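You operate a simulated robot arm through the tools that you are given. There is no shell and no other tool. Be economical: measure what you need, move in short steps, check, and stop when the job is done.

The job below is to be done with a simulated robot arm. You get a single attempt, and the scene is never put back.

JOB
Put things in order on the top of the sideboard by the larder. At the end: the blue napkin stands on top of the pile of grey bowls; the bread roll from the top of the sideboard by the larder stands on top of the brown bagel; the glass with the red band stands where the yellow brush stood; the yellow brush stands on top of the measuring cup; whatever was shut is shut again. Leave all else as you found it, and nothing knocked over.
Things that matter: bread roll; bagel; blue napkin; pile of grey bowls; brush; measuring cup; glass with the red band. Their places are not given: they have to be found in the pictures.

It is judged by the outcome, as a careful person would: the job done as asked, and still so three seconds after it is handed in. It fails if anything else is knocked over, pushed out of place, dropped, spilled or broken. Flat cloth is picked up by pressing the open fingertips on it (5 to 10 N) and closing them slowly along it; thin cloth reads only 2 to 8 mm in the jaws.

ROBOT AND FRAMES
A 7-joint arm with a two-finger parallel gripper, fixed in place. Base frame: the origin is at the foot of the arm, x ahead of it, y to its left, z up; the work surface is at about z = 850. Units: mm, degrees, N and s.
With the tool pointing down near the work surface it reaches from about 240 to 680 mm from the base axis. Its first joint turns from -66.0 to 66.0 degrees. Payload 2.4 kg.
The TCP is the grasp point between the finger pads, 30 mm short of the fingertips. In the tool frame z runs along the fingers and y along their closing line. Largest opening 94 mm; finger width 28, thickness 10; the body of the gripper, 50 by 96 mm, starts 55 mm behind the TCP.
Orientation is told as [roll, pitch, yaw] about the base's x, y, z axes, in that order, counted from this pose: with the fingers straight down and closing along the base's y, the tool's x points along the base's -x, its y along +y and its z along -z.

CONTROLS
- The arm moves only by the tool step_arm. Its argument "plan" is a list of rows, each a list of 7 numbers: the shift along the tool's x, y, z in units of 50 mm (1.0 is 50 mm), then the turn, a rotation vector about the tool's x, y, z in units of 4 degrees (1.0 is 4 degrees), then the gripper command, from -1 (fully open) to 1 (shut), values between in proportion. In form: [[tx, ty, tz, wx, wy, wz, hand], ...]. A call has 1 to 8 rows; each row shifts and turns the commanded pose from where the row before left it, along the tool's axes as they then stand. A call with a number of a shift or a turn outside -1 to 1 is refused whole. A row lasts 0.2 s, in which the tool goes at most 50 mm and 8.6 degrees; a call with a longer step from one row to the next is refused whole, and so is a gripper value outside its range. A pose out of reach is approached as far as the arm can. The call stops where the force on the tool passes 40 N (or 10 N more than at its start, if that is more) or the arm is blocked; 0.2 s more then pass. Each finger travels about 153 mm/s and halts on what it meets, pressing with about 35 N; the grip force reading is that of the motor and also rises with nothing between the fingers. The clock runs only during rows and for 0.2 s after the last one: add rows that do not move to give the fingers time. It gives the time, the measured TCP pose, the force on the tool (base axes), the opening and the grip force at its end, in the units of the frame above (readings bear some noise), and new pictures: "views" is both (left out), scene, wrist or none.
- Cameras (640 x 400 px; columns grow to the right, rows downward): "scene" is fixed at [46.2, 485.9, 1460.5]; the picture's right is [-0.71, -0.71, 0.00], its down [-0.33, 0.33, -0.89] and it looks along [0.63, -0.63, -0.46] (base axes); focal length 335 px, centre (320, 200). "wrist" rides on the gripper at [-37, 0, -58] in the tool frame; the picture's right is [0.00, -1.00, 0.00], its down [0.97, 0.00, -0.24] and it looks along [0.24, 0.00, 0.97] (tool axes); focal length 218 px, centre (320, 200).
- pixel_to_xyz(camera, pixels): there is no depth. For up to 12 entries [column, row, z] of the newest picture of that camera ("zoom" is the newest enlarged one), the place [x, y] in the base frame at which the ray of that pixel passes the height z, good to about 2 mm, but the place of the scene camera against the robot may be out by one fixed shift of up to 18 mm in any direction. The clock stands still meanwhile.
- inspect(camera, box): a new picture of the part [left, top, right, bottom] of that camera's present view, enlarged. The clock stands still meanwhile.
- sign_off(): hands the job in; it is judged then, once.

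Go step by step. Measure first, check grasps and placings, and put right what went wrong. The budget is 80 turns and 150 pictures, counting those below and the enlarged ones. Unless the task says otherwise, let go and move clear before handing in, and close with one line.

The tools are called after "Request:" as name(argument=value, ...) on one line, values as JSON. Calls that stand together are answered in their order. step_arm: Moves the arm, as the interface text tells. Its arguments: {"type":"object","properties":{"plan":{"type":"array","items":{"type":"array","items":{"type":"number"}}},"views":{"type":"string","enum":["both","scene","wrist","none"]}},"required":["plan"]} The other tools are called the same way: pixel_to_xyz (camera, pixels) gives the place at which the rays of pixels pass given heights; inspect (camera, box) takes an enlarged picture of a part of a camera's view; sign_off () hands the job in.

At the start:

```text
clock: 0.0
tcp_pos: [374.6, -162.8, 1197.4]
orientation: [0.0, 0.0, 0.0]
force: [-0.1, 0.0, 0.1]
gripper_width: 94.1
grasp_force: 0.0
```

scene: 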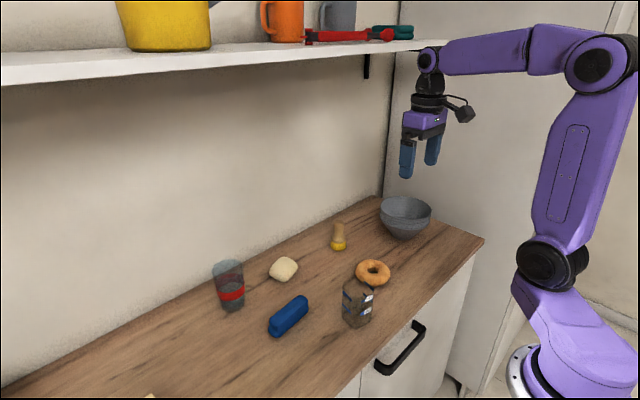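
wrist: 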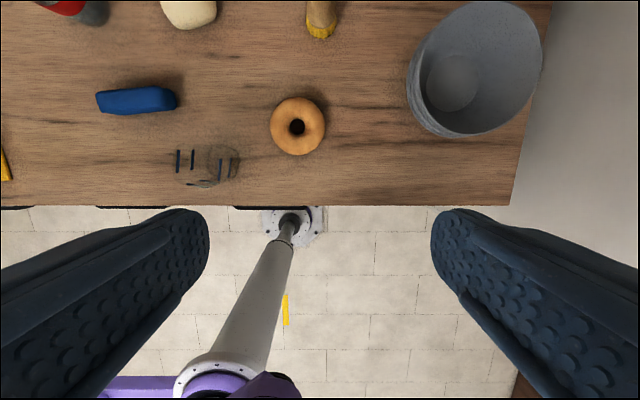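

The pictures show the bagel near (373,272), roll (284,270), napkin (288,316), cup (358,303), brush (338,237), bowls (405,217) and glass (230,285). I'll enlarge the scene and measure from the wrist view.

Request:
inspect(camera="scene", box=[200, 180, 440, 350])

Request:
inspect(camera="wrist", box=[0, 0, 560, 210])

Request:
pixel_to_xyz(camera="wrist", pixels=[[297, 127, 865], [137, 101, 870], [205, 180, 850], [320, 30, 855], [188, 10, 870], [475, 70, 900], [85, 15, 850], [453, 82, 855], [300, 206, 850], [515, 205, 850]])

Request:
pixel_to_xyz(camera="scene", pixels=[[373, 272, 865], [288, 316, 870], [356, 322, 850], [338, 246, 850], [284, 270, 870], [405, 210, 920], [232, 308, 850], [403, 236, 850]])

```text
2.35 times, centred on (320, 265) of scene
```

zoom: 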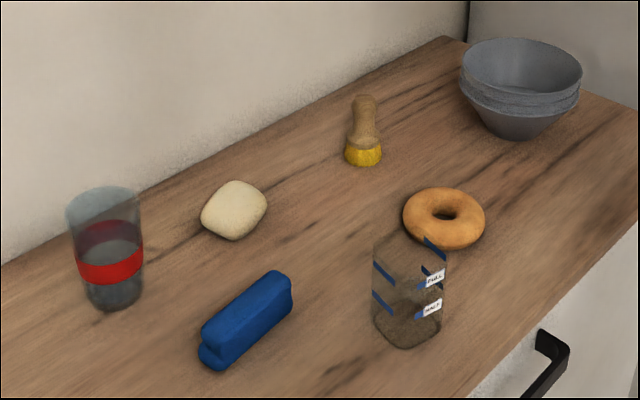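

```text
1.14 times, centred on (280, 105) of wrist
```

zoom: 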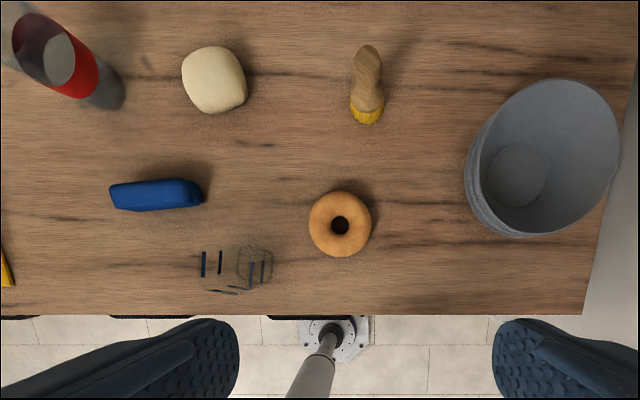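

```text
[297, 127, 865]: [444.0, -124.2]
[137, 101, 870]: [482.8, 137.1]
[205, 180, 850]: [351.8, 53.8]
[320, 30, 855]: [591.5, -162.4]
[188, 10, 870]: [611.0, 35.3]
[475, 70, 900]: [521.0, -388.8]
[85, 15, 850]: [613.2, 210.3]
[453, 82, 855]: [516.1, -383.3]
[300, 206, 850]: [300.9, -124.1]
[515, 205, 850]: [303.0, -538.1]
```

```text
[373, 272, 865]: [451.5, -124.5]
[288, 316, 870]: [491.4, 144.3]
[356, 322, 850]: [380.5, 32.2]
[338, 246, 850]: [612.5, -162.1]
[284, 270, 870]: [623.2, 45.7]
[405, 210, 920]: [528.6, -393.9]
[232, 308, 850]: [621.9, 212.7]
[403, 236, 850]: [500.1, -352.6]
```

The wrist and scene readings agree to about 8 mm in x. Next I'll check the shelf and wall clearance and look closely at the cup and brush.

Request:
pixel_to_xyz(camera="scene", pixels=[[380, 195, 850], [100, 338, 850], [200, 66, 1250], [200, 66, 1300], [200, 66, 1350], [200, 66, 1400], [440, 47, 1300], [440, 47, 1350], [440, 47, 1400], [338, 223, 920], [355, 283, 950], [230, 264, 960]])

Request:
inspect(camera="scene", box=[310, 210, 430, 340])

Request:
inspect(camera="wrist", box=[130, 90, 350, 220])

Request:
inspect(camera="scene", box=[0, 0, 450, 200])

```text
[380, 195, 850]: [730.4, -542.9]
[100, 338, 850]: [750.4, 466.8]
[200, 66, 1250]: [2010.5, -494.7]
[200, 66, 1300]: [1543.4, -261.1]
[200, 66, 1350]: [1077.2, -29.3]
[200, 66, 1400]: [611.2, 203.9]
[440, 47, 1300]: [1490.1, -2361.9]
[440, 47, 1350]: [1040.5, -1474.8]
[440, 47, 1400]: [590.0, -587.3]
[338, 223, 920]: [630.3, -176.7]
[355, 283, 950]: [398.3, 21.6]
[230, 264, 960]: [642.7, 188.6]
```

```text
3.08 times, centred on (370, 275) of scene
```

zoom: 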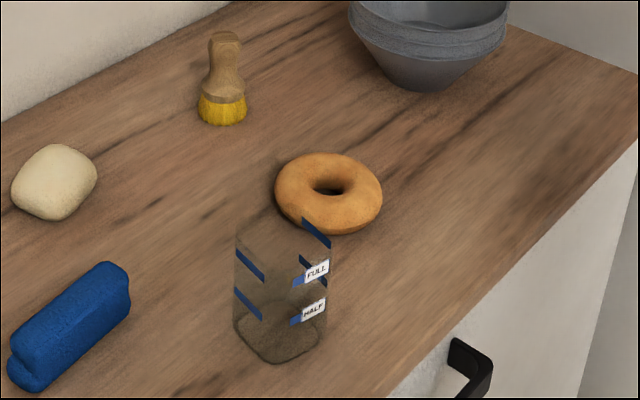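

```text
2.91 times, centred on (240, 155) of wrist
```

zoom: 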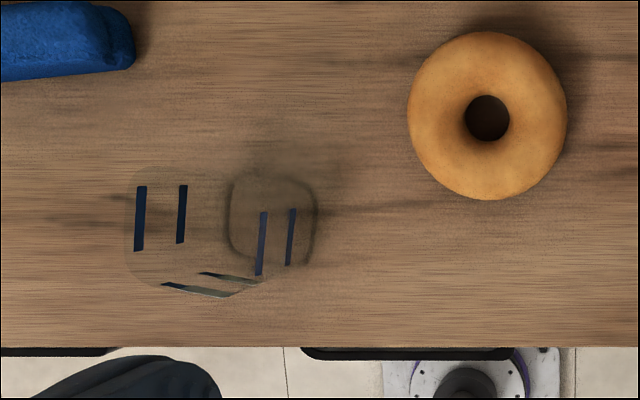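

```text
1.42 times, centred on (225, 100) of scene
```

zoom: 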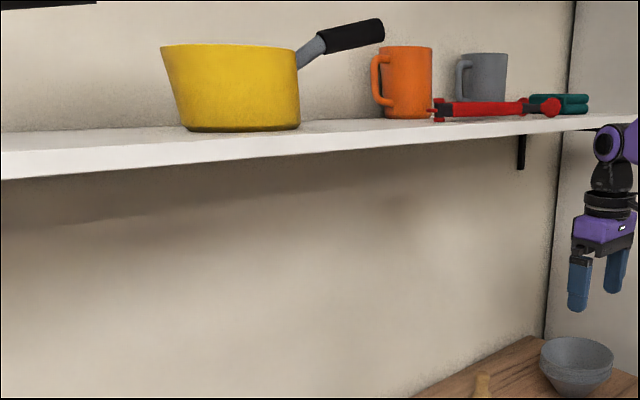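

Shelf underside is about z 1390 and its front edge about x 600, so a low tool clears it. I'll go over the cup to see whether its top is open.

Request:
step_arm(plan=[[-0.1, 0.8, 0.2, 0, 0, 0, -1], [-0.1, 0.8, 0.2, 0, 0, 0, -1], [-0.1, 0.8, 0.2, 0, 0, 0, -1], [-0.1, 0.8, 0.2, 0, 0, 0, -1], [-0.1, 0.8, 0.2, 0, 0, 0, -1], [0, 0, 0, 0, 0, 0, -1]], views="wrist")

Request:
inspect(camera="wrist", box=[230, 100, 430, 260])

```text
clock: 1.4
tcp_pos: [400.8, 37.6, 1147.4]
orientation: [0.0, 0.0, 0.0]
force: [-0.1, 0.2, -0.3]
gripper_width: 93.9
grasp_force: 0.1
```

wrist: 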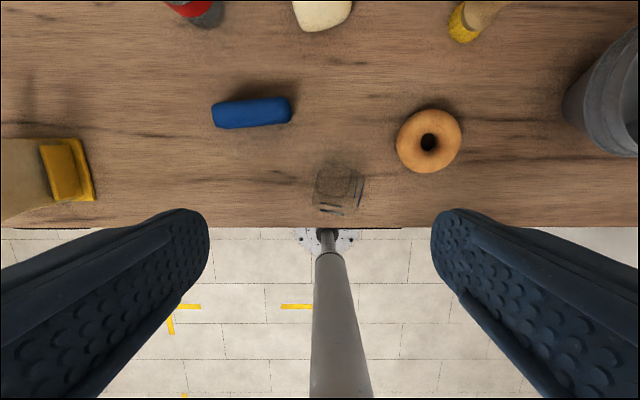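

```text
2.50 times, centred on (330, 180) of wrist
```

zoom: 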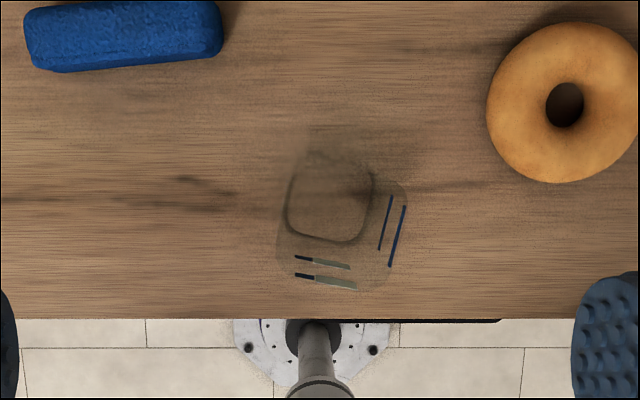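

The cup's rim shows around zoom (340,225), turned about 12°. I'll lower for a closer measurement of its rim.

Request:
step_arm(plan=[[0, 0, 0.9, 0, 0, 0, -1], [0, 0, 0.9, 0, 0, 0, -1], [0, 0, 0, 0, 0, 0, -1]], views="wrist")

Request:
inspect(camera="wrist", box=[240, 130, 420, 280])

```text
clock: 2.2
tcp_pos: [401.0, 35.9, 1055.2]
orientation: [-0.1, 0.0, 0.1]
force: [0.8, 0.9, 0.3]
gripper_width: 93.9
grasp_force: 0.0
```

wrist: 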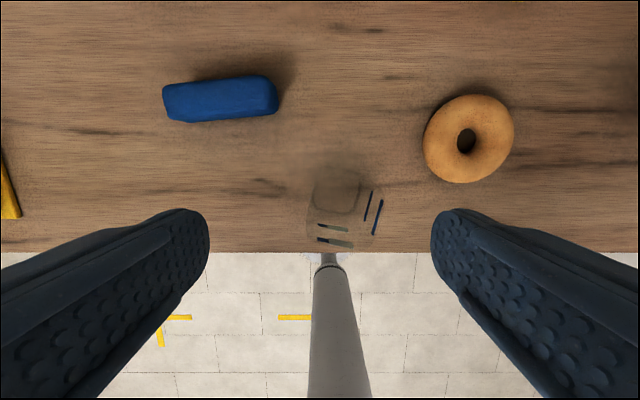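

```text
2.67 times, centred on (330, 205) of wrist
```

zoom: 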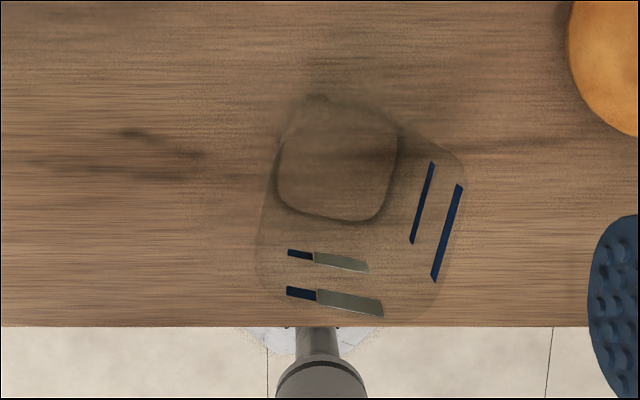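

I'll convert the base and rim pixels at candidate heights to pin down the cup's height and width.

Request:
pixel_to_xyz(camera="zoom", pixels=[[337, 158, 850], [276, 160, 850], [398, 160, 850], [257, 265, 930], [465, 165, 930], [425, 318, 930], [275, 300, 930], [257, 265, 950], [465, 165, 950], [425, 318, 950], [275, 300, 950], [305, 95, 950]])

Request:
inspect(camera="scene", box=[325, 265, 395, 335])

Request:
inspect(camera="scene", box=[310, 210, 370, 260])

```text
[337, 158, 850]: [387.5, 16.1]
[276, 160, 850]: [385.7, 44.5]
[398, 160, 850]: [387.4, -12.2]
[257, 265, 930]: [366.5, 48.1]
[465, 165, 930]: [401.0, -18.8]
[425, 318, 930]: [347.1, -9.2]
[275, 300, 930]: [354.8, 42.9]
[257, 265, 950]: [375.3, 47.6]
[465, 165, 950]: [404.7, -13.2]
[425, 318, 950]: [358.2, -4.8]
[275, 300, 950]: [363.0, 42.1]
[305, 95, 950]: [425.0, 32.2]
```

```text
5.71 times, centred on (360, 300) of scene
```

zoom: 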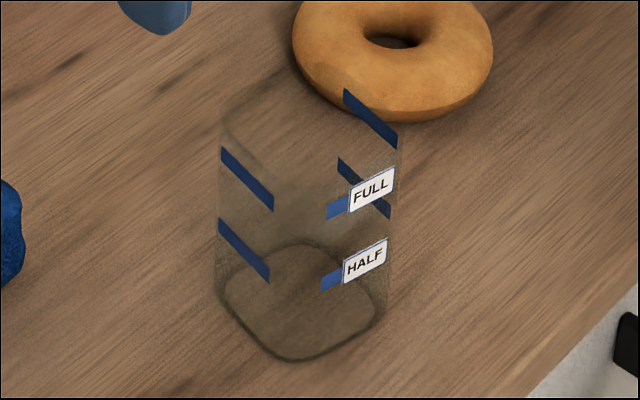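

```text
8.00 times, centred on (340, 235) of scene
```

zoom: 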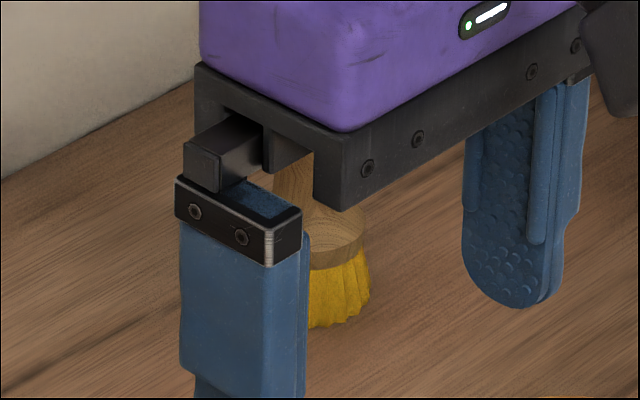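

The cup is about 59 mm square, centre near (385,15), rim about z 935. Now I'll go above the brush to locate it precisely.

Request:
step_arm(plan=[[-0.6, -0.8, 0, 0, 0, 0, -1], [-0.6, -0.8, 0, 0, 0, 0, -1], [-0.6, -0.8, 0, 0, 0, 0, -1], [-0.6, -0.8, 0, 0, 0, 0, -1], [-0.6, -0.8, 0, 0, 0, 0, -1], [0, 0, 0, 0, 0, 0, -1]], views="wrist")

Request:
inspect(camera="wrist", box=[220, 60, 420, 240])

```text
clock: 3.6
tcp_pos: [547.4, -164.9, 1057.8]
orientation: [0.0, 0.0, 0.0]
force: [0.2, -0.8, 0.0]
gripper_width: 93.9
grasp_force: 0.1
```

wrist: 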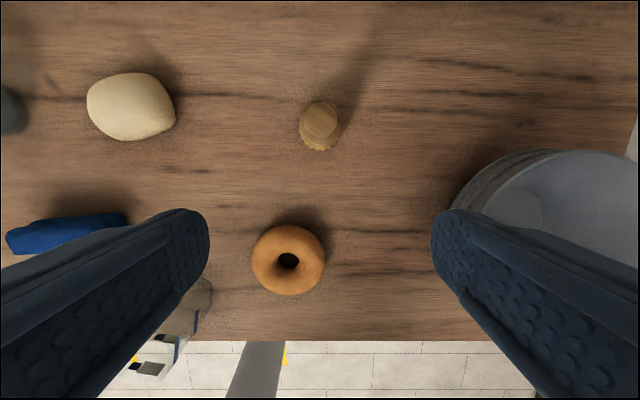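

```text
2.22 times, centred on (320, 150) of wrist
```

zoom: 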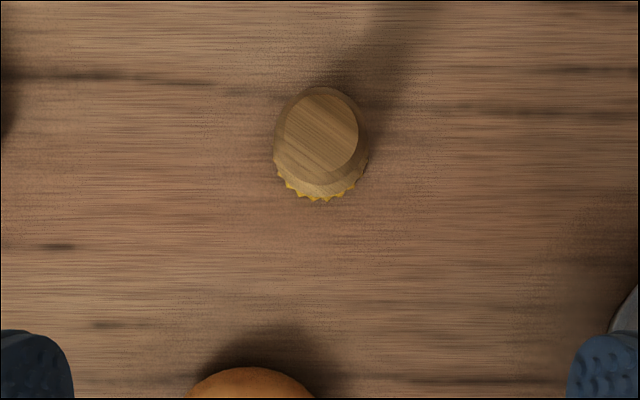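

The brush stands upright, with its knob at zoom (320,128) and bristles at 272–368. I'll convert these to positions.

Request:
pixel_to_xyz(camera="zoom", pixels=[[320, 128, 935], [285, 128, 935], [359, 128, 935], [320, 200, 855], [272, 160, 860], [368, 160, 860], [320, 160, 860], [310, 202, 850]])

Request:
pixel_to_xyz(camera="wrist", pixels=[[131, 106, 865], [288, 261, 865], [288, 261, 880], [319, 122, 920], [90, 105, 860], [174, 112, 860]])

```text
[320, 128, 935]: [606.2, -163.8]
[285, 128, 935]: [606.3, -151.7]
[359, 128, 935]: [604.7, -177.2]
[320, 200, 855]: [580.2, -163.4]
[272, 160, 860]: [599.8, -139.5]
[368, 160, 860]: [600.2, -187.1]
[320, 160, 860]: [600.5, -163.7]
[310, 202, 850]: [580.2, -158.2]
```

```text
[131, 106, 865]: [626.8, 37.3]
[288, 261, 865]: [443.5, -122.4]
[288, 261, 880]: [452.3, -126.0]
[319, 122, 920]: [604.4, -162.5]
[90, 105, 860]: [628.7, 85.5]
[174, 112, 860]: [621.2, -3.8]
```

Brush centre is about (603,-163), base about 47 mm wide, knob about 26 mm. I'll descend over it to z 910.

Request:
step_arm(plan=[[-0.56, 0.02, 0, 0, 0, 0, -1], [-0.55, 0.02, 0.2, 0, 0, 0, -1], [0, 0, 0.9, 0, 0, 0, -1], [0, 0, 0.9, 0, 0, 0, -1], [0, 0, 0.6, 0, 0, 0, -1], [0, 0, 0.36, 0, 0, 0, -1], [0, 0, 0, 0, 0, 0, -1]])

```text
clock: 5.2
tcp_pos: [606.0, -160.2, 909.2]
orientation: [0.0, 0.0, 0.0]
force: [0.5, -0.1, -0.4]
gripper_width: 94.1
grasp_force: 0.0
```

scene: 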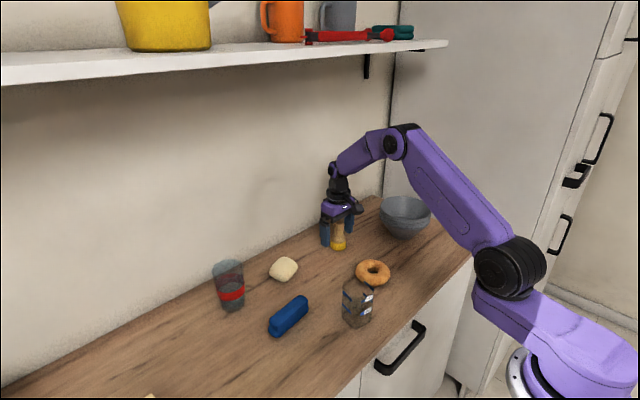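
wrist: 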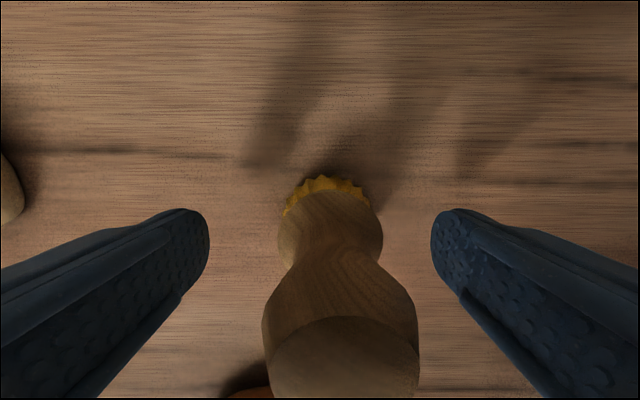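

The brush stands between the fingers, slightly right of centre (330 against 320). I'll shift 3 mm and close gradually.

Request:
step_arm(plan=[[0, -0.07, 0, 0, 0, 0, -0.6], [0, 0, 0, 0, 0, 0, -0.3], [0, 0, 0, 0, 0, 0, 0.2], [0, 0, 0, 0, 0, 0, 0.6], [0, 0, 0, 0, 0, 0, 1], [0, 0, 0, 0, 0, 0, 1]], views="wrist")

```text
clock: 6.6
tcp_pos: [605.7, -163.9, 909.4]
orientation: [0.0, -0.1, 0.0]
force: [0.0, -1.8, 3.1]
gripper_width: 36.3
grasp_force: 35.1
```

wrist: 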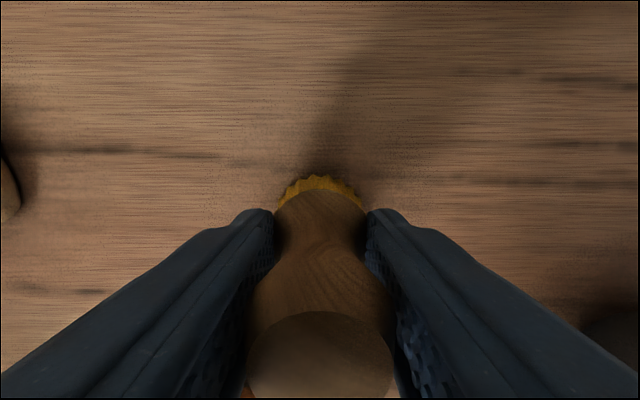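

It is held with a 36 mm opening at 35 N. I'll lift and check for slip.

Request:
step_arm(plan=[[0, 0, -0.3, 0, 0, 0, 1], [0, 0, -0.6, 0, 0, 0, 1], [0, 0, -0.8, 0, 0, 0, 1], [0, 0, -0.8, 0, 0, 0, 1], [0, 0, 0, 0, 0, 0, 1]])

```text
clock: 7.8
tcp_pos: [605.8, -162.0, 1036.4]
orientation: [0.0, 0.1, 0.0]
force: [0.0, 0.3, 1.1]
gripper_width: 0.0
grasp_force: 32.6
```

scene: 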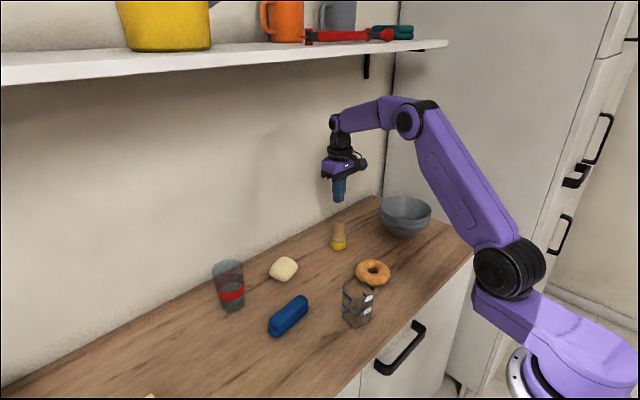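
wrist: 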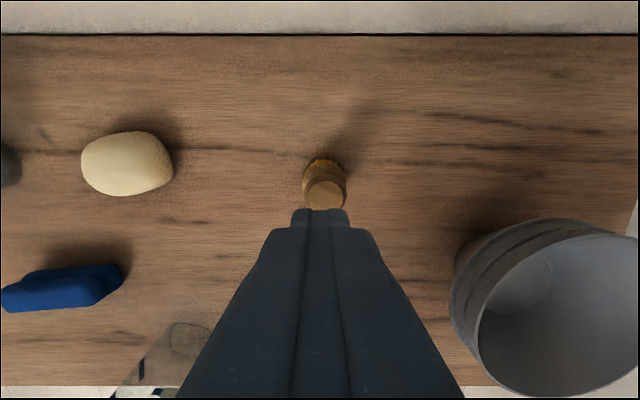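

The fingers slid off and shut at 0 mm; the brush still stands at (338,238). I'll enlarge it to learn its shape before regrasping.

Request:
inspect(camera="scene", box=[308, 210, 368, 260])

Request:
inspect(camera="wrist", box=[270, 130, 380, 220])

```text
8.00 times, centred on (338, 235) of scene
```

zoom: 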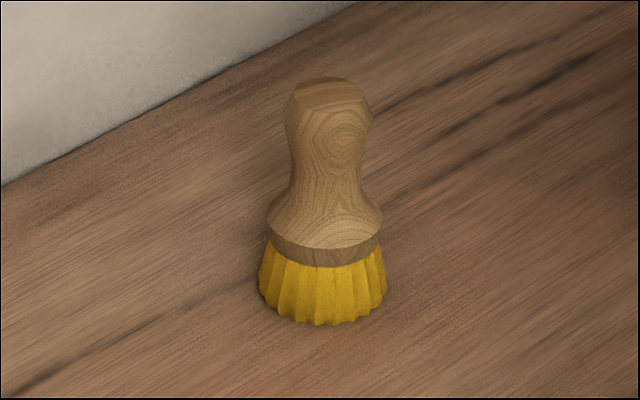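

```text
4.44 times, centred on (325, 175) of wrist
```

zoom: 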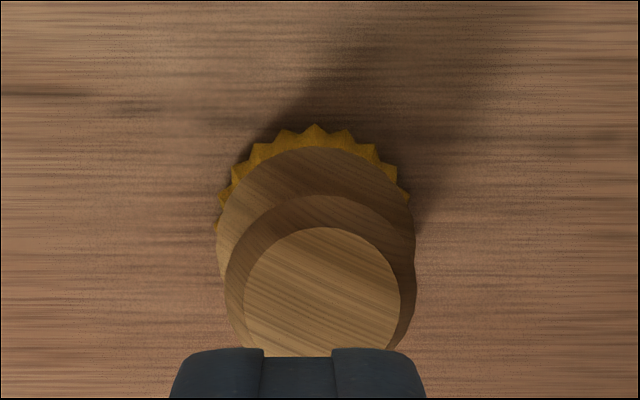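

The knob is widest (33 mm) near z 930 and the neck is near 902; my tips had pinched the sloping shoulder. I'll regrasp higher, at z 924.

Request:
step_arm(plan=[[0, -0.02, 0, 0, 0, 0, -1], [0, 0, 0, 0, 0, 0, -1], [0, 0, 0.8, 0, 0, 0, -1], [0, 0, 0.8, 0, 0, 0, -1], [0, 0, 0.6, 0, 0, 0, -1], [0, 0, 0.05, 0, 0, 0, -0.5], [0, 0, 0, 0, 0, 0, 0], [0, 0, 0, 0, 0, 0, 0]], views="wrist")

Request:
step_arm(plan=[[0, 0, 0, 0, 0, 0, 0.3], [0, 0, 0, 0, 0, 0, 0.6], [0, 0, 0, 0, 0, 0, 1], [0, 0, 0, 0, 0, 0, 1]], views="wrist")

```text
clock: 9.6
tcp_pos: [606.2, -163.3, 921.7]
orientation: [0.0, 0.1, 0.1]
force: [-0.7, -0.1, -0.2]
gripper_width: 46.8
grasp_force: 0.0
```

wrist: 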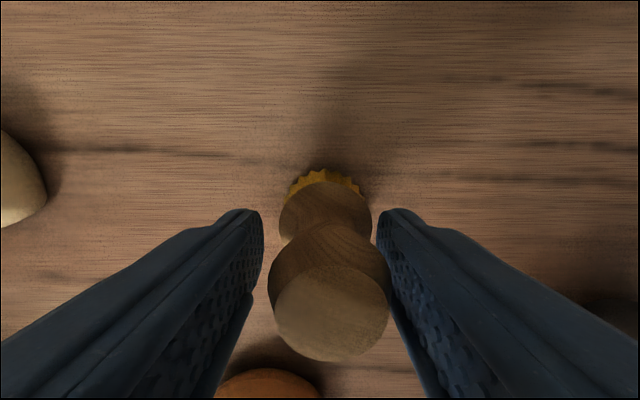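

```text
clock: 10.6
tcp_pos: [605.3, -163.8, 921.5]
orientation: [0.0, 0.0, 0.0]
force: [0.7, 0.7, -0.7]
gripper_width: 28.2
grasp_force: 35.1
```

wrist: 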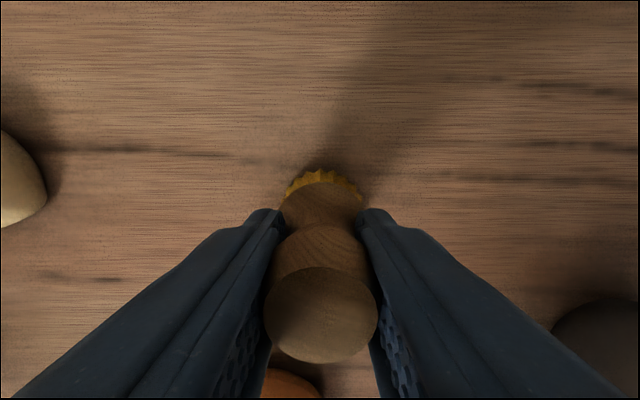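

The opening is 28 mm at 35 N. I'll lift gently by 20 mm to test.

Request:
step_arm(plan=[[0, 0, -0.1, 0, 0, 0, 1], [0, 0, -0.1, 0, 0, 0, 1], [0, 0, -0.2, 0, 0, 0, 1], [0, 0, 0, 0, 0, 0, 1]], views="wrist")

Request:
inspect(camera="scene", box=[298, 190, 378, 260])

```text
clock: 11.6
tcp_pos: [606.7, -163.5, 943.7]
orientation: [-0.1, 0.0, 0.1]
force: [0.0, -0.6, -1.8]
gripper_width: 28.6
grasp_force: 35.1
```

wrist: 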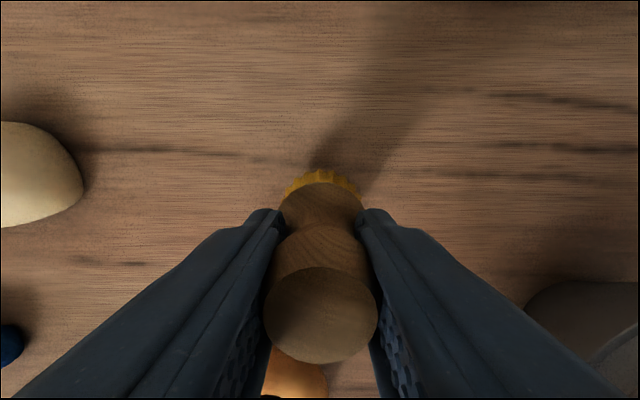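

```text
5.71 times, centred on (338, 225) of scene
```

zoom: 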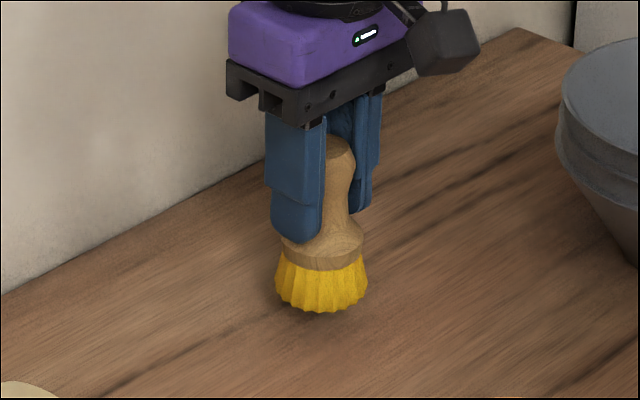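

The brush is held, base 72 mm below the TCP. I'll raise it and check the cup's centre in the scene view.

Request:
step_arm(plan=[[0, 0, -0.7, 0, 0, 0, 1], [0, 0, -0.7, 0, 0, 0, 1], [0, 0, -0.7, 0, 0, 0, 1], [0.7, 0.5, 0, 0, 0, 0, 1], [0.7, 0.5, 0, 0, 0, 0, 1], [0.7, 0.5, 0, 0, 0, 0, 1], [0, 0, 0, 0, 0, 0, 1]])

Request:
pixel_to_xyz(camera="scene", pixels=[[357.4, 317.5, 850], [372, 267, 870]])

Request:
inspect(camera="wrist", box=[60, 100, 320, 300])

```text
clock: 13.2
tcp_pos: [499.2, -89.5, 1044.9]
orientation: [-0.1, 0.1, 0.0]
force: [0.5, 0.7, -0.8]
gripper_width: 28.4
grasp_force: 34.8
```

scene: 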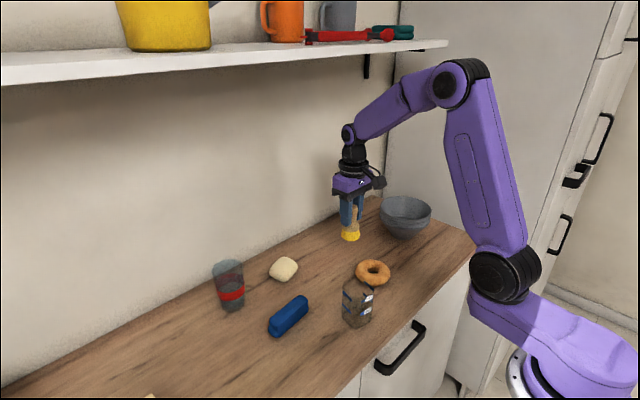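
wrist: 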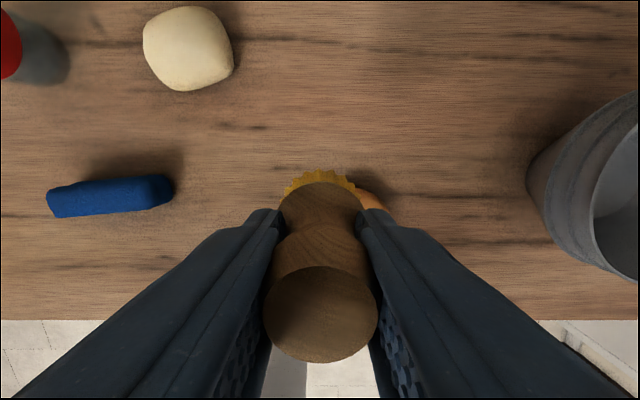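

```text
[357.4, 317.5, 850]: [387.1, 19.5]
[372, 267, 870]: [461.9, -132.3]
```

```text
2.00 times, centred on (190, 200) of wrist
```

zoom: 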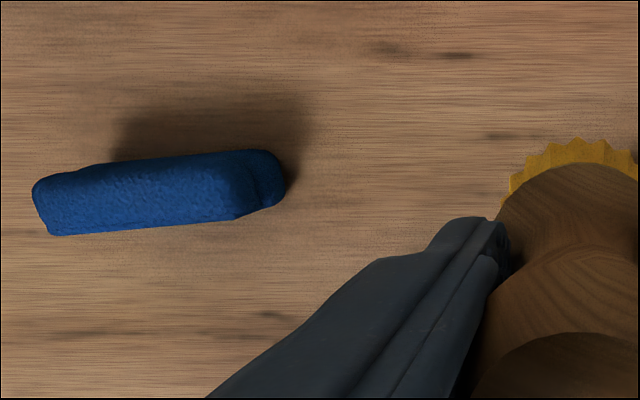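

The scene gives the cup at (379,18) after correction and the wrist gave (387,16), so I take (383,17). I'll move the brush over it.

Request:
step_arm(plan=[[0.76, 0.71, 0, 0, 0, 0, 1], [0.76, 0.71, 0, 0, 0, 0, 1], [0.76, 0.71, 0, 0, 0, 0, 1], [0, 0, 0.2, 0, 0, 0, 1], [0, 0, 0, 0, 0, 0, 1]], views="none")

Request:
inspect(camera="scene", box=[305, 225, 415, 335])

Request:
inspect(camera="wrist", box=[220, 130, 420, 270])

```text
refused: row 1 steps farther than a row can; nothing moved
```

```text
3.64 times, centred on (360, 280) of scene
```

zoom: 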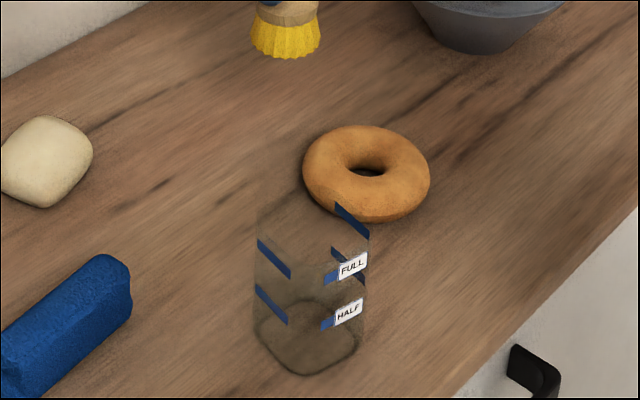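

```text
2.86 times, centred on (320, 200) of wrist
```

zoom: 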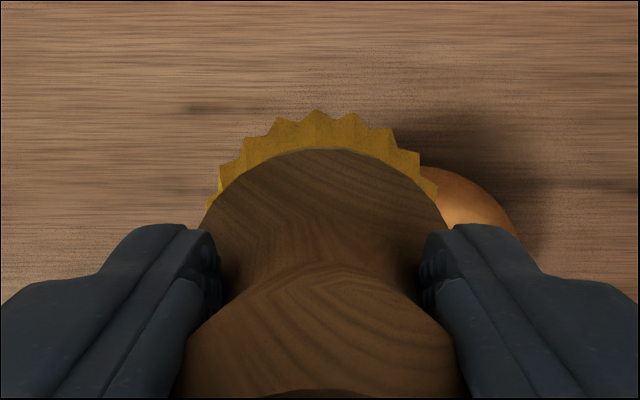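

The row was too long, so nothing moved. I'll split it into four.

Request:
step_arm(plan=[[0.57, 0.53, 0, 0, 0, 0, 1], [0.57, 0.53, 0, 0, 0, 0, 1], [0.57, 0.53, 0, 0, 0, 0, 1], [0.57, 0.54, 0, 0, 0, 0, 1], [0, 0, 0.2, 0, 0, 0, 1], [0, 0, 0, 0, 0, 0, 1]], views="none")

Request:
inspect(camera="scene", box=[305, 225, 415, 335])

Request:
inspect(camera="wrist", box=[220, 130, 420, 270])

```text
clock: 14.6
tcp_pos: [387.0, 17.8, 1037.8]
orientation: [-0.1, 0.1, 0.0]
force: [-1.2, 0.2, -0.1]
gripper_width: 28.2
grasp_force: 35.3
```

```text
3.64 times, centred on (360, 280) of scene
```

zoom: 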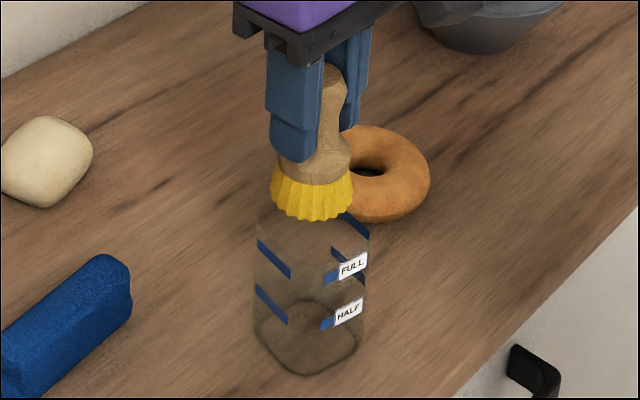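

```text
2.86 times, centred on (320, 200) of wrist
```

zoom: 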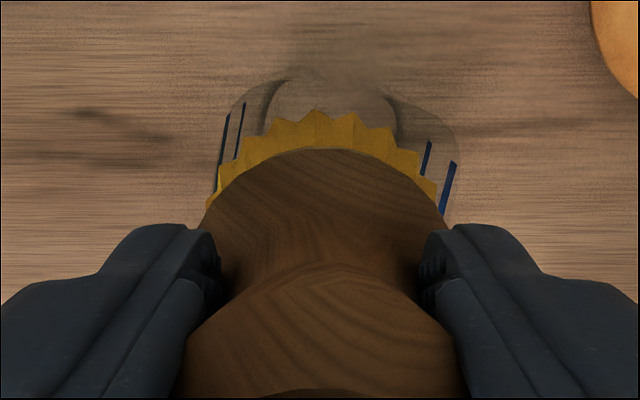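

Brush and cup line up in the scene (313 against 312); the wrist suggests a small shift of (+3,-3). I'll correct and lower in small steps, watching the force.

Request:
step_arm(plan=[[-0.06, -0.06, 0, 0, 0, 0, 1], [0, 0, 0.12, 0, 0, 0, 1], [0, 0, 0.12, 0, 0, 0, 1], [0, 0, 0.1, 0, 0, 0, 1], [0, 0, 0, 0, 0, 0, 1]], views="none")

Request:
inspect(camera="scene", box=[305, 225, 415, 335])

Request:
inspect(camera="wrist", box=[220, 130, 420, 270])

```text
clock: 15.8
tcp_pos: [390.0, 14.5, 1020.2]
orientation: [0.0, 0.0, 0.0]
force: [0.4, 0.5, 0.2]
gripper_width: 28.3
grasp_force: 35.0
```

```text
3.64 times, centred on (360, 280) of scene
```

zoom: 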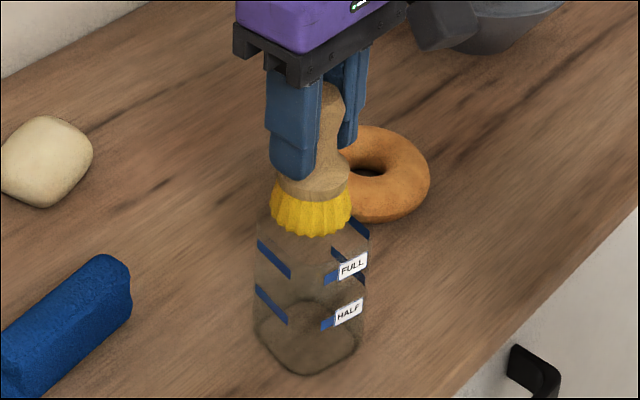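

```text
2.86 times, centred on (320, 200) of wrist
```

zoom: 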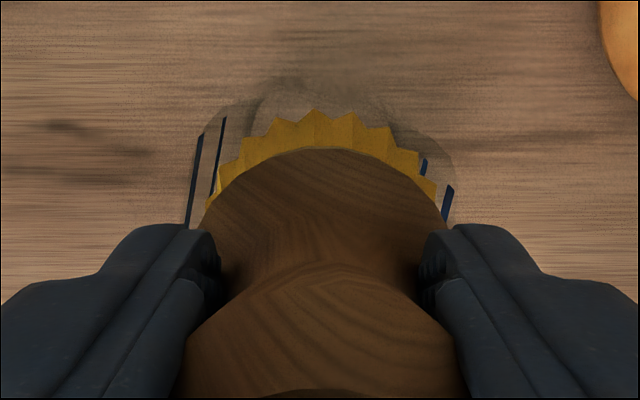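

Centred well, no contact yet with the base near z 948. I'll continue down.

Request:
step_arm(plan=[[0, 0, 0.08, 0, 0, 0, 1], [0, 0, 0.08, 0, 0, 0, 1], [0, 0, 0.08, 0, 0, 0, 1], [0, 0, 0.08, 0, 0, 0, 1], [0, 0, 0, 0, 0, 0, 1]], views="none")

Request:
inspect(camera="scene", box=[305, 225, 415, 335])

Request:
inspect(camera="wrist", box=[220, 130, 420, 270])

```text
clock: 16.5
tcp_pos: [391.7, 13.2, 1014.6]
orientation: [0.0, -0.5, 0.0]
force: [-4.5, 0.3, 18.1]
gripper_width: 28.6
grasp_force: 34.7
stopped in row 3: the force on the tool passed its limit (the readings are from after the stop); the commanded pose is now the measured one
```

```text
3.64 times, centred on (360, 280) of scene
```

zoom: 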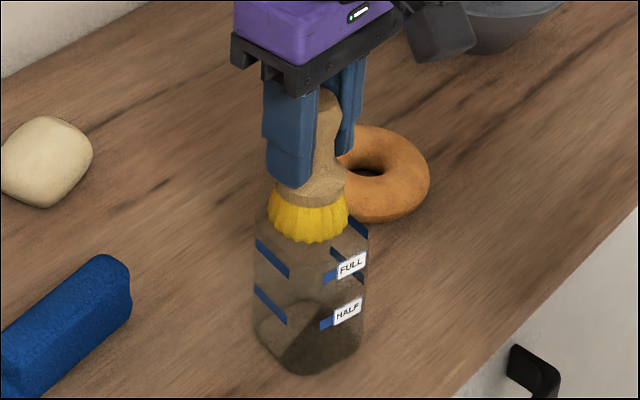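

```text
2.86 times, centred on (320, 200) of wrist
```

zoom: 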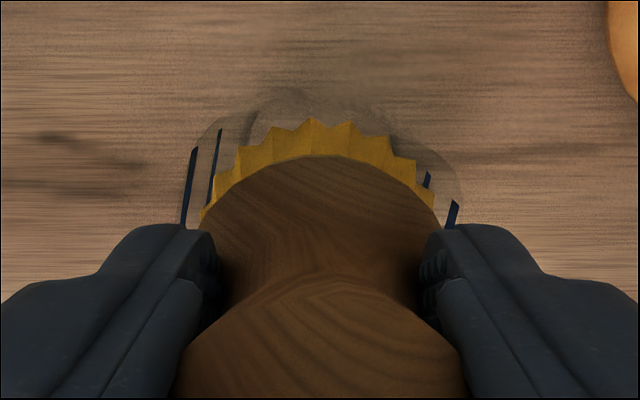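

Contact came with the base at about z 943, with force x −4.5, so it may be touching the rear rim. I'll back off, shift 5 mm toward the front and try again.

Request:
step_arm(plan=[[0, 0, -0.16, 0, 0, 0, 1], [0.12, 0.02, 0, 0, 0, 0, 1], [0, 0, 0.06, 0, 0, 0, 1], [0, 0, 0.06, 0, 0, 0, 1], [0, 0, 0.04, 0, 0, 0, 1], [0, 0, 0.04, 0, 0, 0, 1], [0, 0, 0.04, 0, 0, 0, 1], [0, 0, 0, 0, 0, 0, 1]], views="none")

Request:
inspect(camera="scene", box=[305, 225, 415, 335])

Request:
inspect(camera="wrist", box=[220, 130, 420, 270])

```text
clock: 18.0
tcp_pos: [387.7, 14.6, 1014.3]
orientation: [0.0, -0.7, 0.0]
force: [-5.6, -1.2, 18.3]
gripper_width: 28.5
grasp_force: 35.5
stopped in row 7: the force on the tool passed its limit (the readings are from after the stop); the commanded pose is now the measured one
```

```text
3.64 times, centred on (360, 280) of scene
```

zoom: 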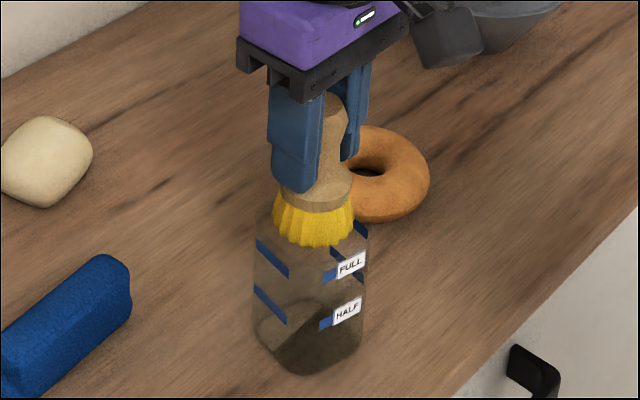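

```text
2.86 times, centred on (320, 200) of wrist
```

zoom: 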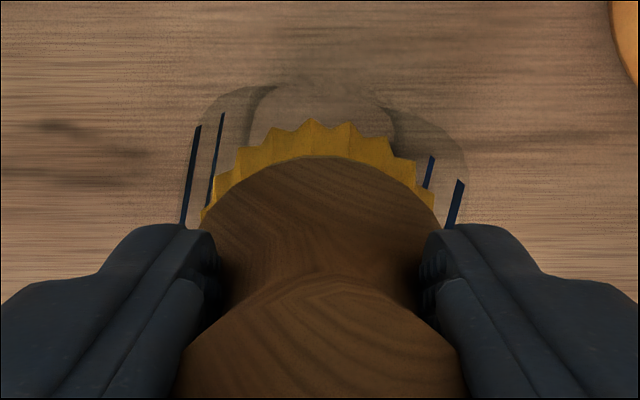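

Contact at the same height and centred, so the cup gives a firm top at about z 943. I'll relieve the pressure and release slowly.

Request:
step_arm(plan=[[0, 0, -0.02, 0, 0, 0, 1], [0, 0, -0.02, 0, 0.15, 0, 1], [0, 0, 0, 0, 0, 0, 1], [0, 0, 0, 0, 0, 0, 1]], views="none")

Request:
inspect(camera="scene", box=[305, 225, 415, 335])

```text
clock: 19.0
tcp_pos: [387.5, 14.6, 1015.1]
orientation: [0.0, -0.1, -0.1]
force: [0.1, -0.2, -0.7]
gripper_width: 28.1
grasp_force: 35.1
```

```text
3.64 times, centred on (360, 280) of scene
```

zoom: 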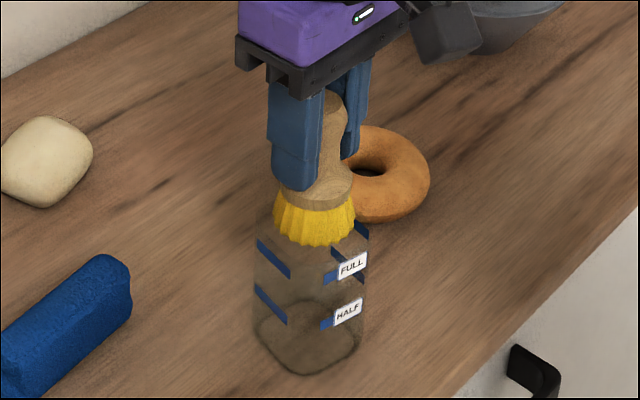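

Force is near zero. I'll open the fingers slowly.

Request:
step_arm(plan=[[0, 0, 0.01, 0, 0, 0, 1], [0, 0, 0, 0, 0, 0, 0.35], [0, 0, 0, 0, 0, 0, 0.25], [0, 0, 0, 0, 0, 0, 0.1], [0, 0, 0, 0, 0, 0, -0.2], [0, 0, 0, 0, 0, 0, -0.6], [0, 0, 0, 0, 0, 0, -0.6]], views="wrist")

Request:
inspect(camera="scene", box=[305, 225, 415, 335])

```text
clock: 20.6
tcp_pos: [386.9, 14.7, 1015.0]
orientation: [0.0, -0.1, 0.0]
force: [0.7, 0.5, -1.0]
gripper_width: 75.1
grasp_force: 0.2
```

wrist: 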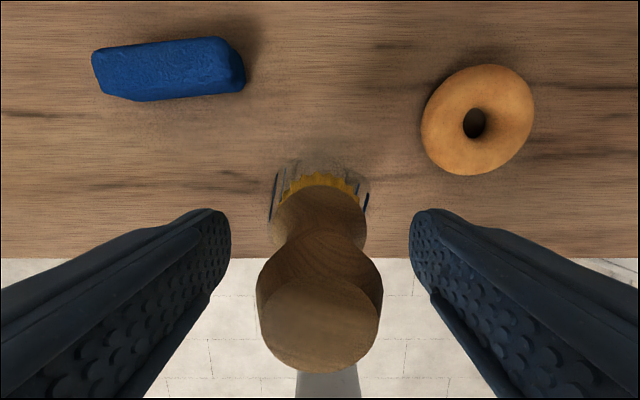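

```text
3.64 times, centred on (360, 280) of scene
```

zoom: 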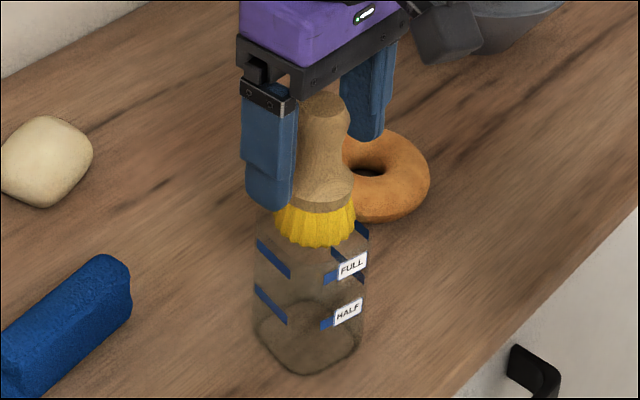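

The brush stands on the cup. I'll open fully, rise and go toward the glass.

Request:
step_arm(plan=[[0, 0, 0, 0, 0, 0, -1], [0, 0, -0.6, 0, 0, 0, -1], [0, 0, -0.9, 0, 0, 0, -1], [-0.5, 0.6, 0, 0, 0, 0, -1], [-0.5, 0.6, 0, 0, 0, 0, -1], [-0.5, 0.6, 0, 0, 0, 0, -1], [-0.5, 0.6, 0, 0, 0, 0, -1], [-0.5, 0.6, 0, 0, 0, 0, -1]], views="none")

Request:
step_arm(plan=[[-0.5, 0.6, 0, 0, 0, 0, -1], [0, 0, 0, 0, 0, 0, -1]])

Request:
inspect(camera="wrist", box=[220, 60, 420, 240])

Request:
inspect(camera="scene", box=[200, 245, 310, 345])

```text
clock: 22.4
tcp_pos: [512.3, 165.3, 1089.5]
orientation: [0.0, -0.1, 0.1]
force: [-1.9, 0.6, 0.8]
gripper_width: 94.0
grasp_force: 0.1
```

```text
clock: 23.0
tcp_pos: [538.7, 194.9, 1090.4]
orientation: [0.0, -0.1, 0.0]
force: [-0.6, -0.1, 0.6]
gripper_width: 94.0
grasp_force: 0.0
```

scene: 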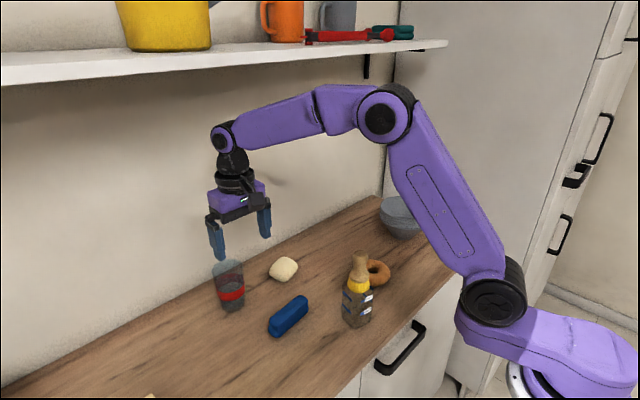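
wrist: 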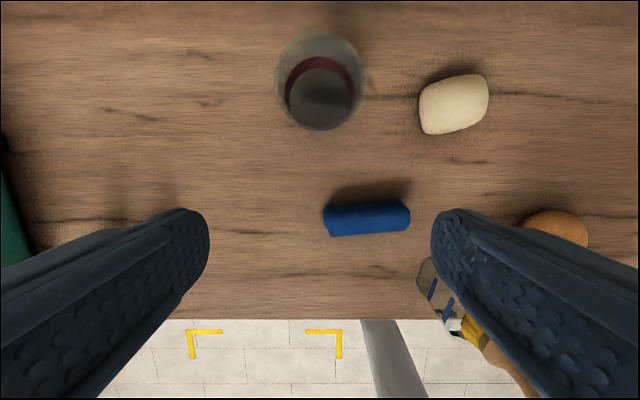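

```text
2.22 times, centred on (320, 150) of wrist
```

zoom: 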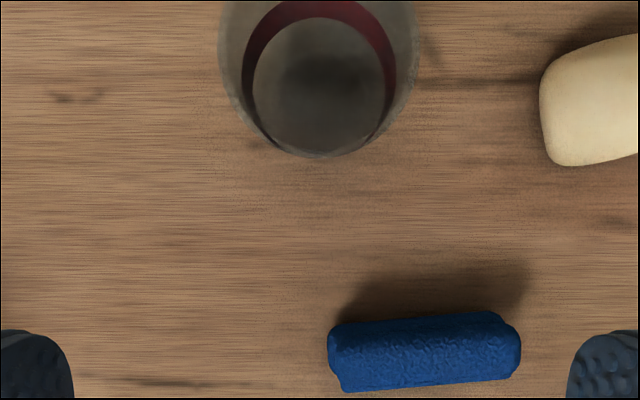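

```text
4.00 times, centred on (255, 295) of scene
```

zoom: 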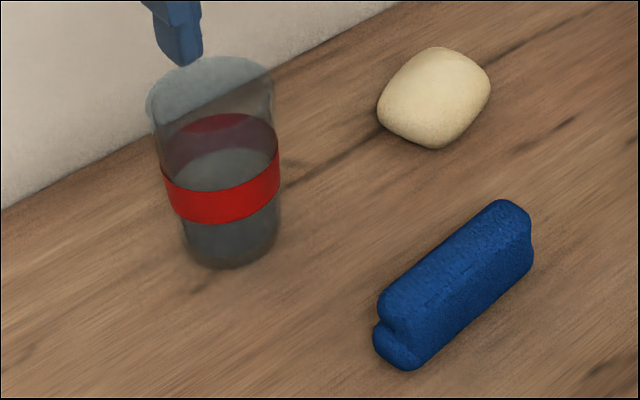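

The glass is tapered, about 76 mm at the rim and 100 mm tall, and may hold some liquid, so it must stay level. I'll compute its centre from the rim and base pixels.

Request:
pixel_to_xyz(camera="wrist", pixels=[[275, 82, 948], [366, 82, 948], [320, 33, 948], [320, 120, 948], [320, 130, 850], [320, 100, 850], [291, 100, 850], [349, 100, 850]])

Request:
inspect(camera="wrist", box=[260, 20, 380, 140])

```text
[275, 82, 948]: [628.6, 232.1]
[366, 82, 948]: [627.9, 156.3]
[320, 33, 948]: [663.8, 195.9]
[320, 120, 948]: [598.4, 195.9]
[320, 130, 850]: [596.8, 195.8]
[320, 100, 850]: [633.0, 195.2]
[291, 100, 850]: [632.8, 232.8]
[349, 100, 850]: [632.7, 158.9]
```

```text
3.33 times, centred on (320, 80) of wrist
```

zoom: 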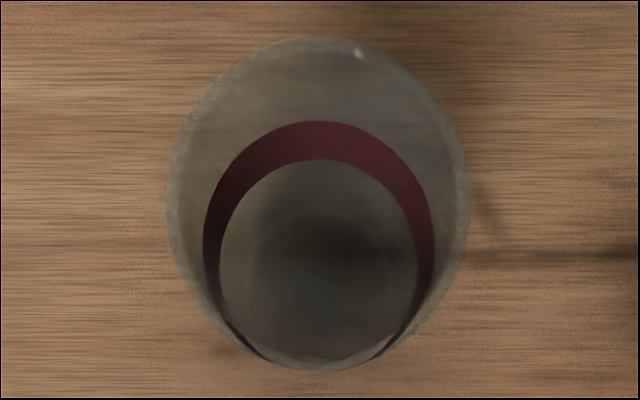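

Rim centre reads about (628,194) from the wrist; I'll cross-check in the scene view.

Request:
pixel_to_xyz(camera="scene", pixels=[[232.5, 306.5, 850], [232.5, 303, 850], [227.5, 268, 940], [227.5, 268, 948], [227.5, 268, 955]])

Request:
step_arm(plan=[[-0.6, 0, 0, 0, 0, 0, -1], [-0.6, 0, 0.2, 0, 0, 0, -1], [-0.5, 0, 0.2, 0, 0, 0, -1], [0, 0, 0, 0, 0, 0, -1]], views="wrist")

Request:
inspect(camera="wrist", box=[240, 100, 400, 250])

```text
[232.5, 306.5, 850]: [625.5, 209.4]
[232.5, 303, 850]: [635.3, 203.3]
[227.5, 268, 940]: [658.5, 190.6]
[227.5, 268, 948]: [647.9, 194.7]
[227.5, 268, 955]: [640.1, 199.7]
```

```text
clock: 24.0
tcp_pos: [622.4, 194.2, 1070.3]
orientation: [0.0, -0.1, 0.0]
force: [0.0, 0.4, 0.4]
gripper_width: 93.9
grasp_force: 0.1
```

wrist: 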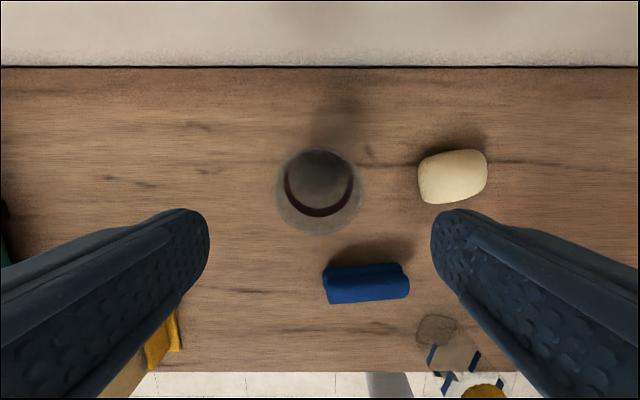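

```text
2.67 times, centred on (320, 175) of wrist
```

zoom: 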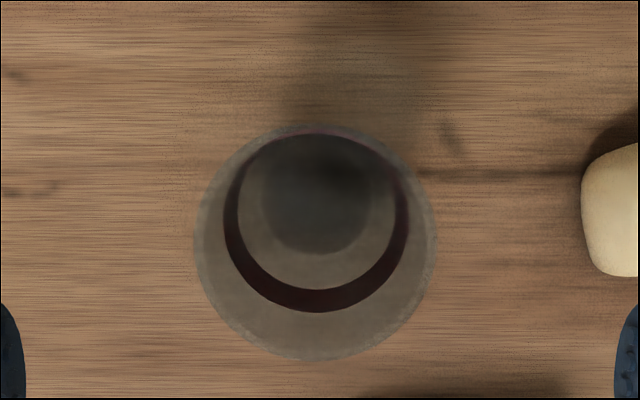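

The rim circle spans zoom columns 193–437 and rows 125–360, centre (315,242). I'll convert it.

Request:
pixel_to_xyz(camera="zoom", pixels=[[193, 242, 948], [437, 242, 948], [315, 125, 948], [315, 360, 948], [318, 195, 850], [318, 252, 850], [318, 137, 850]])

```text
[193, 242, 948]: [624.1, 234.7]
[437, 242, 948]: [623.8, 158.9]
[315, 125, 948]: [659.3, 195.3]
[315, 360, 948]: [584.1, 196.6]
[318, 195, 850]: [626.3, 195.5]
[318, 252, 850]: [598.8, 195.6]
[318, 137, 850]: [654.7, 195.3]
```

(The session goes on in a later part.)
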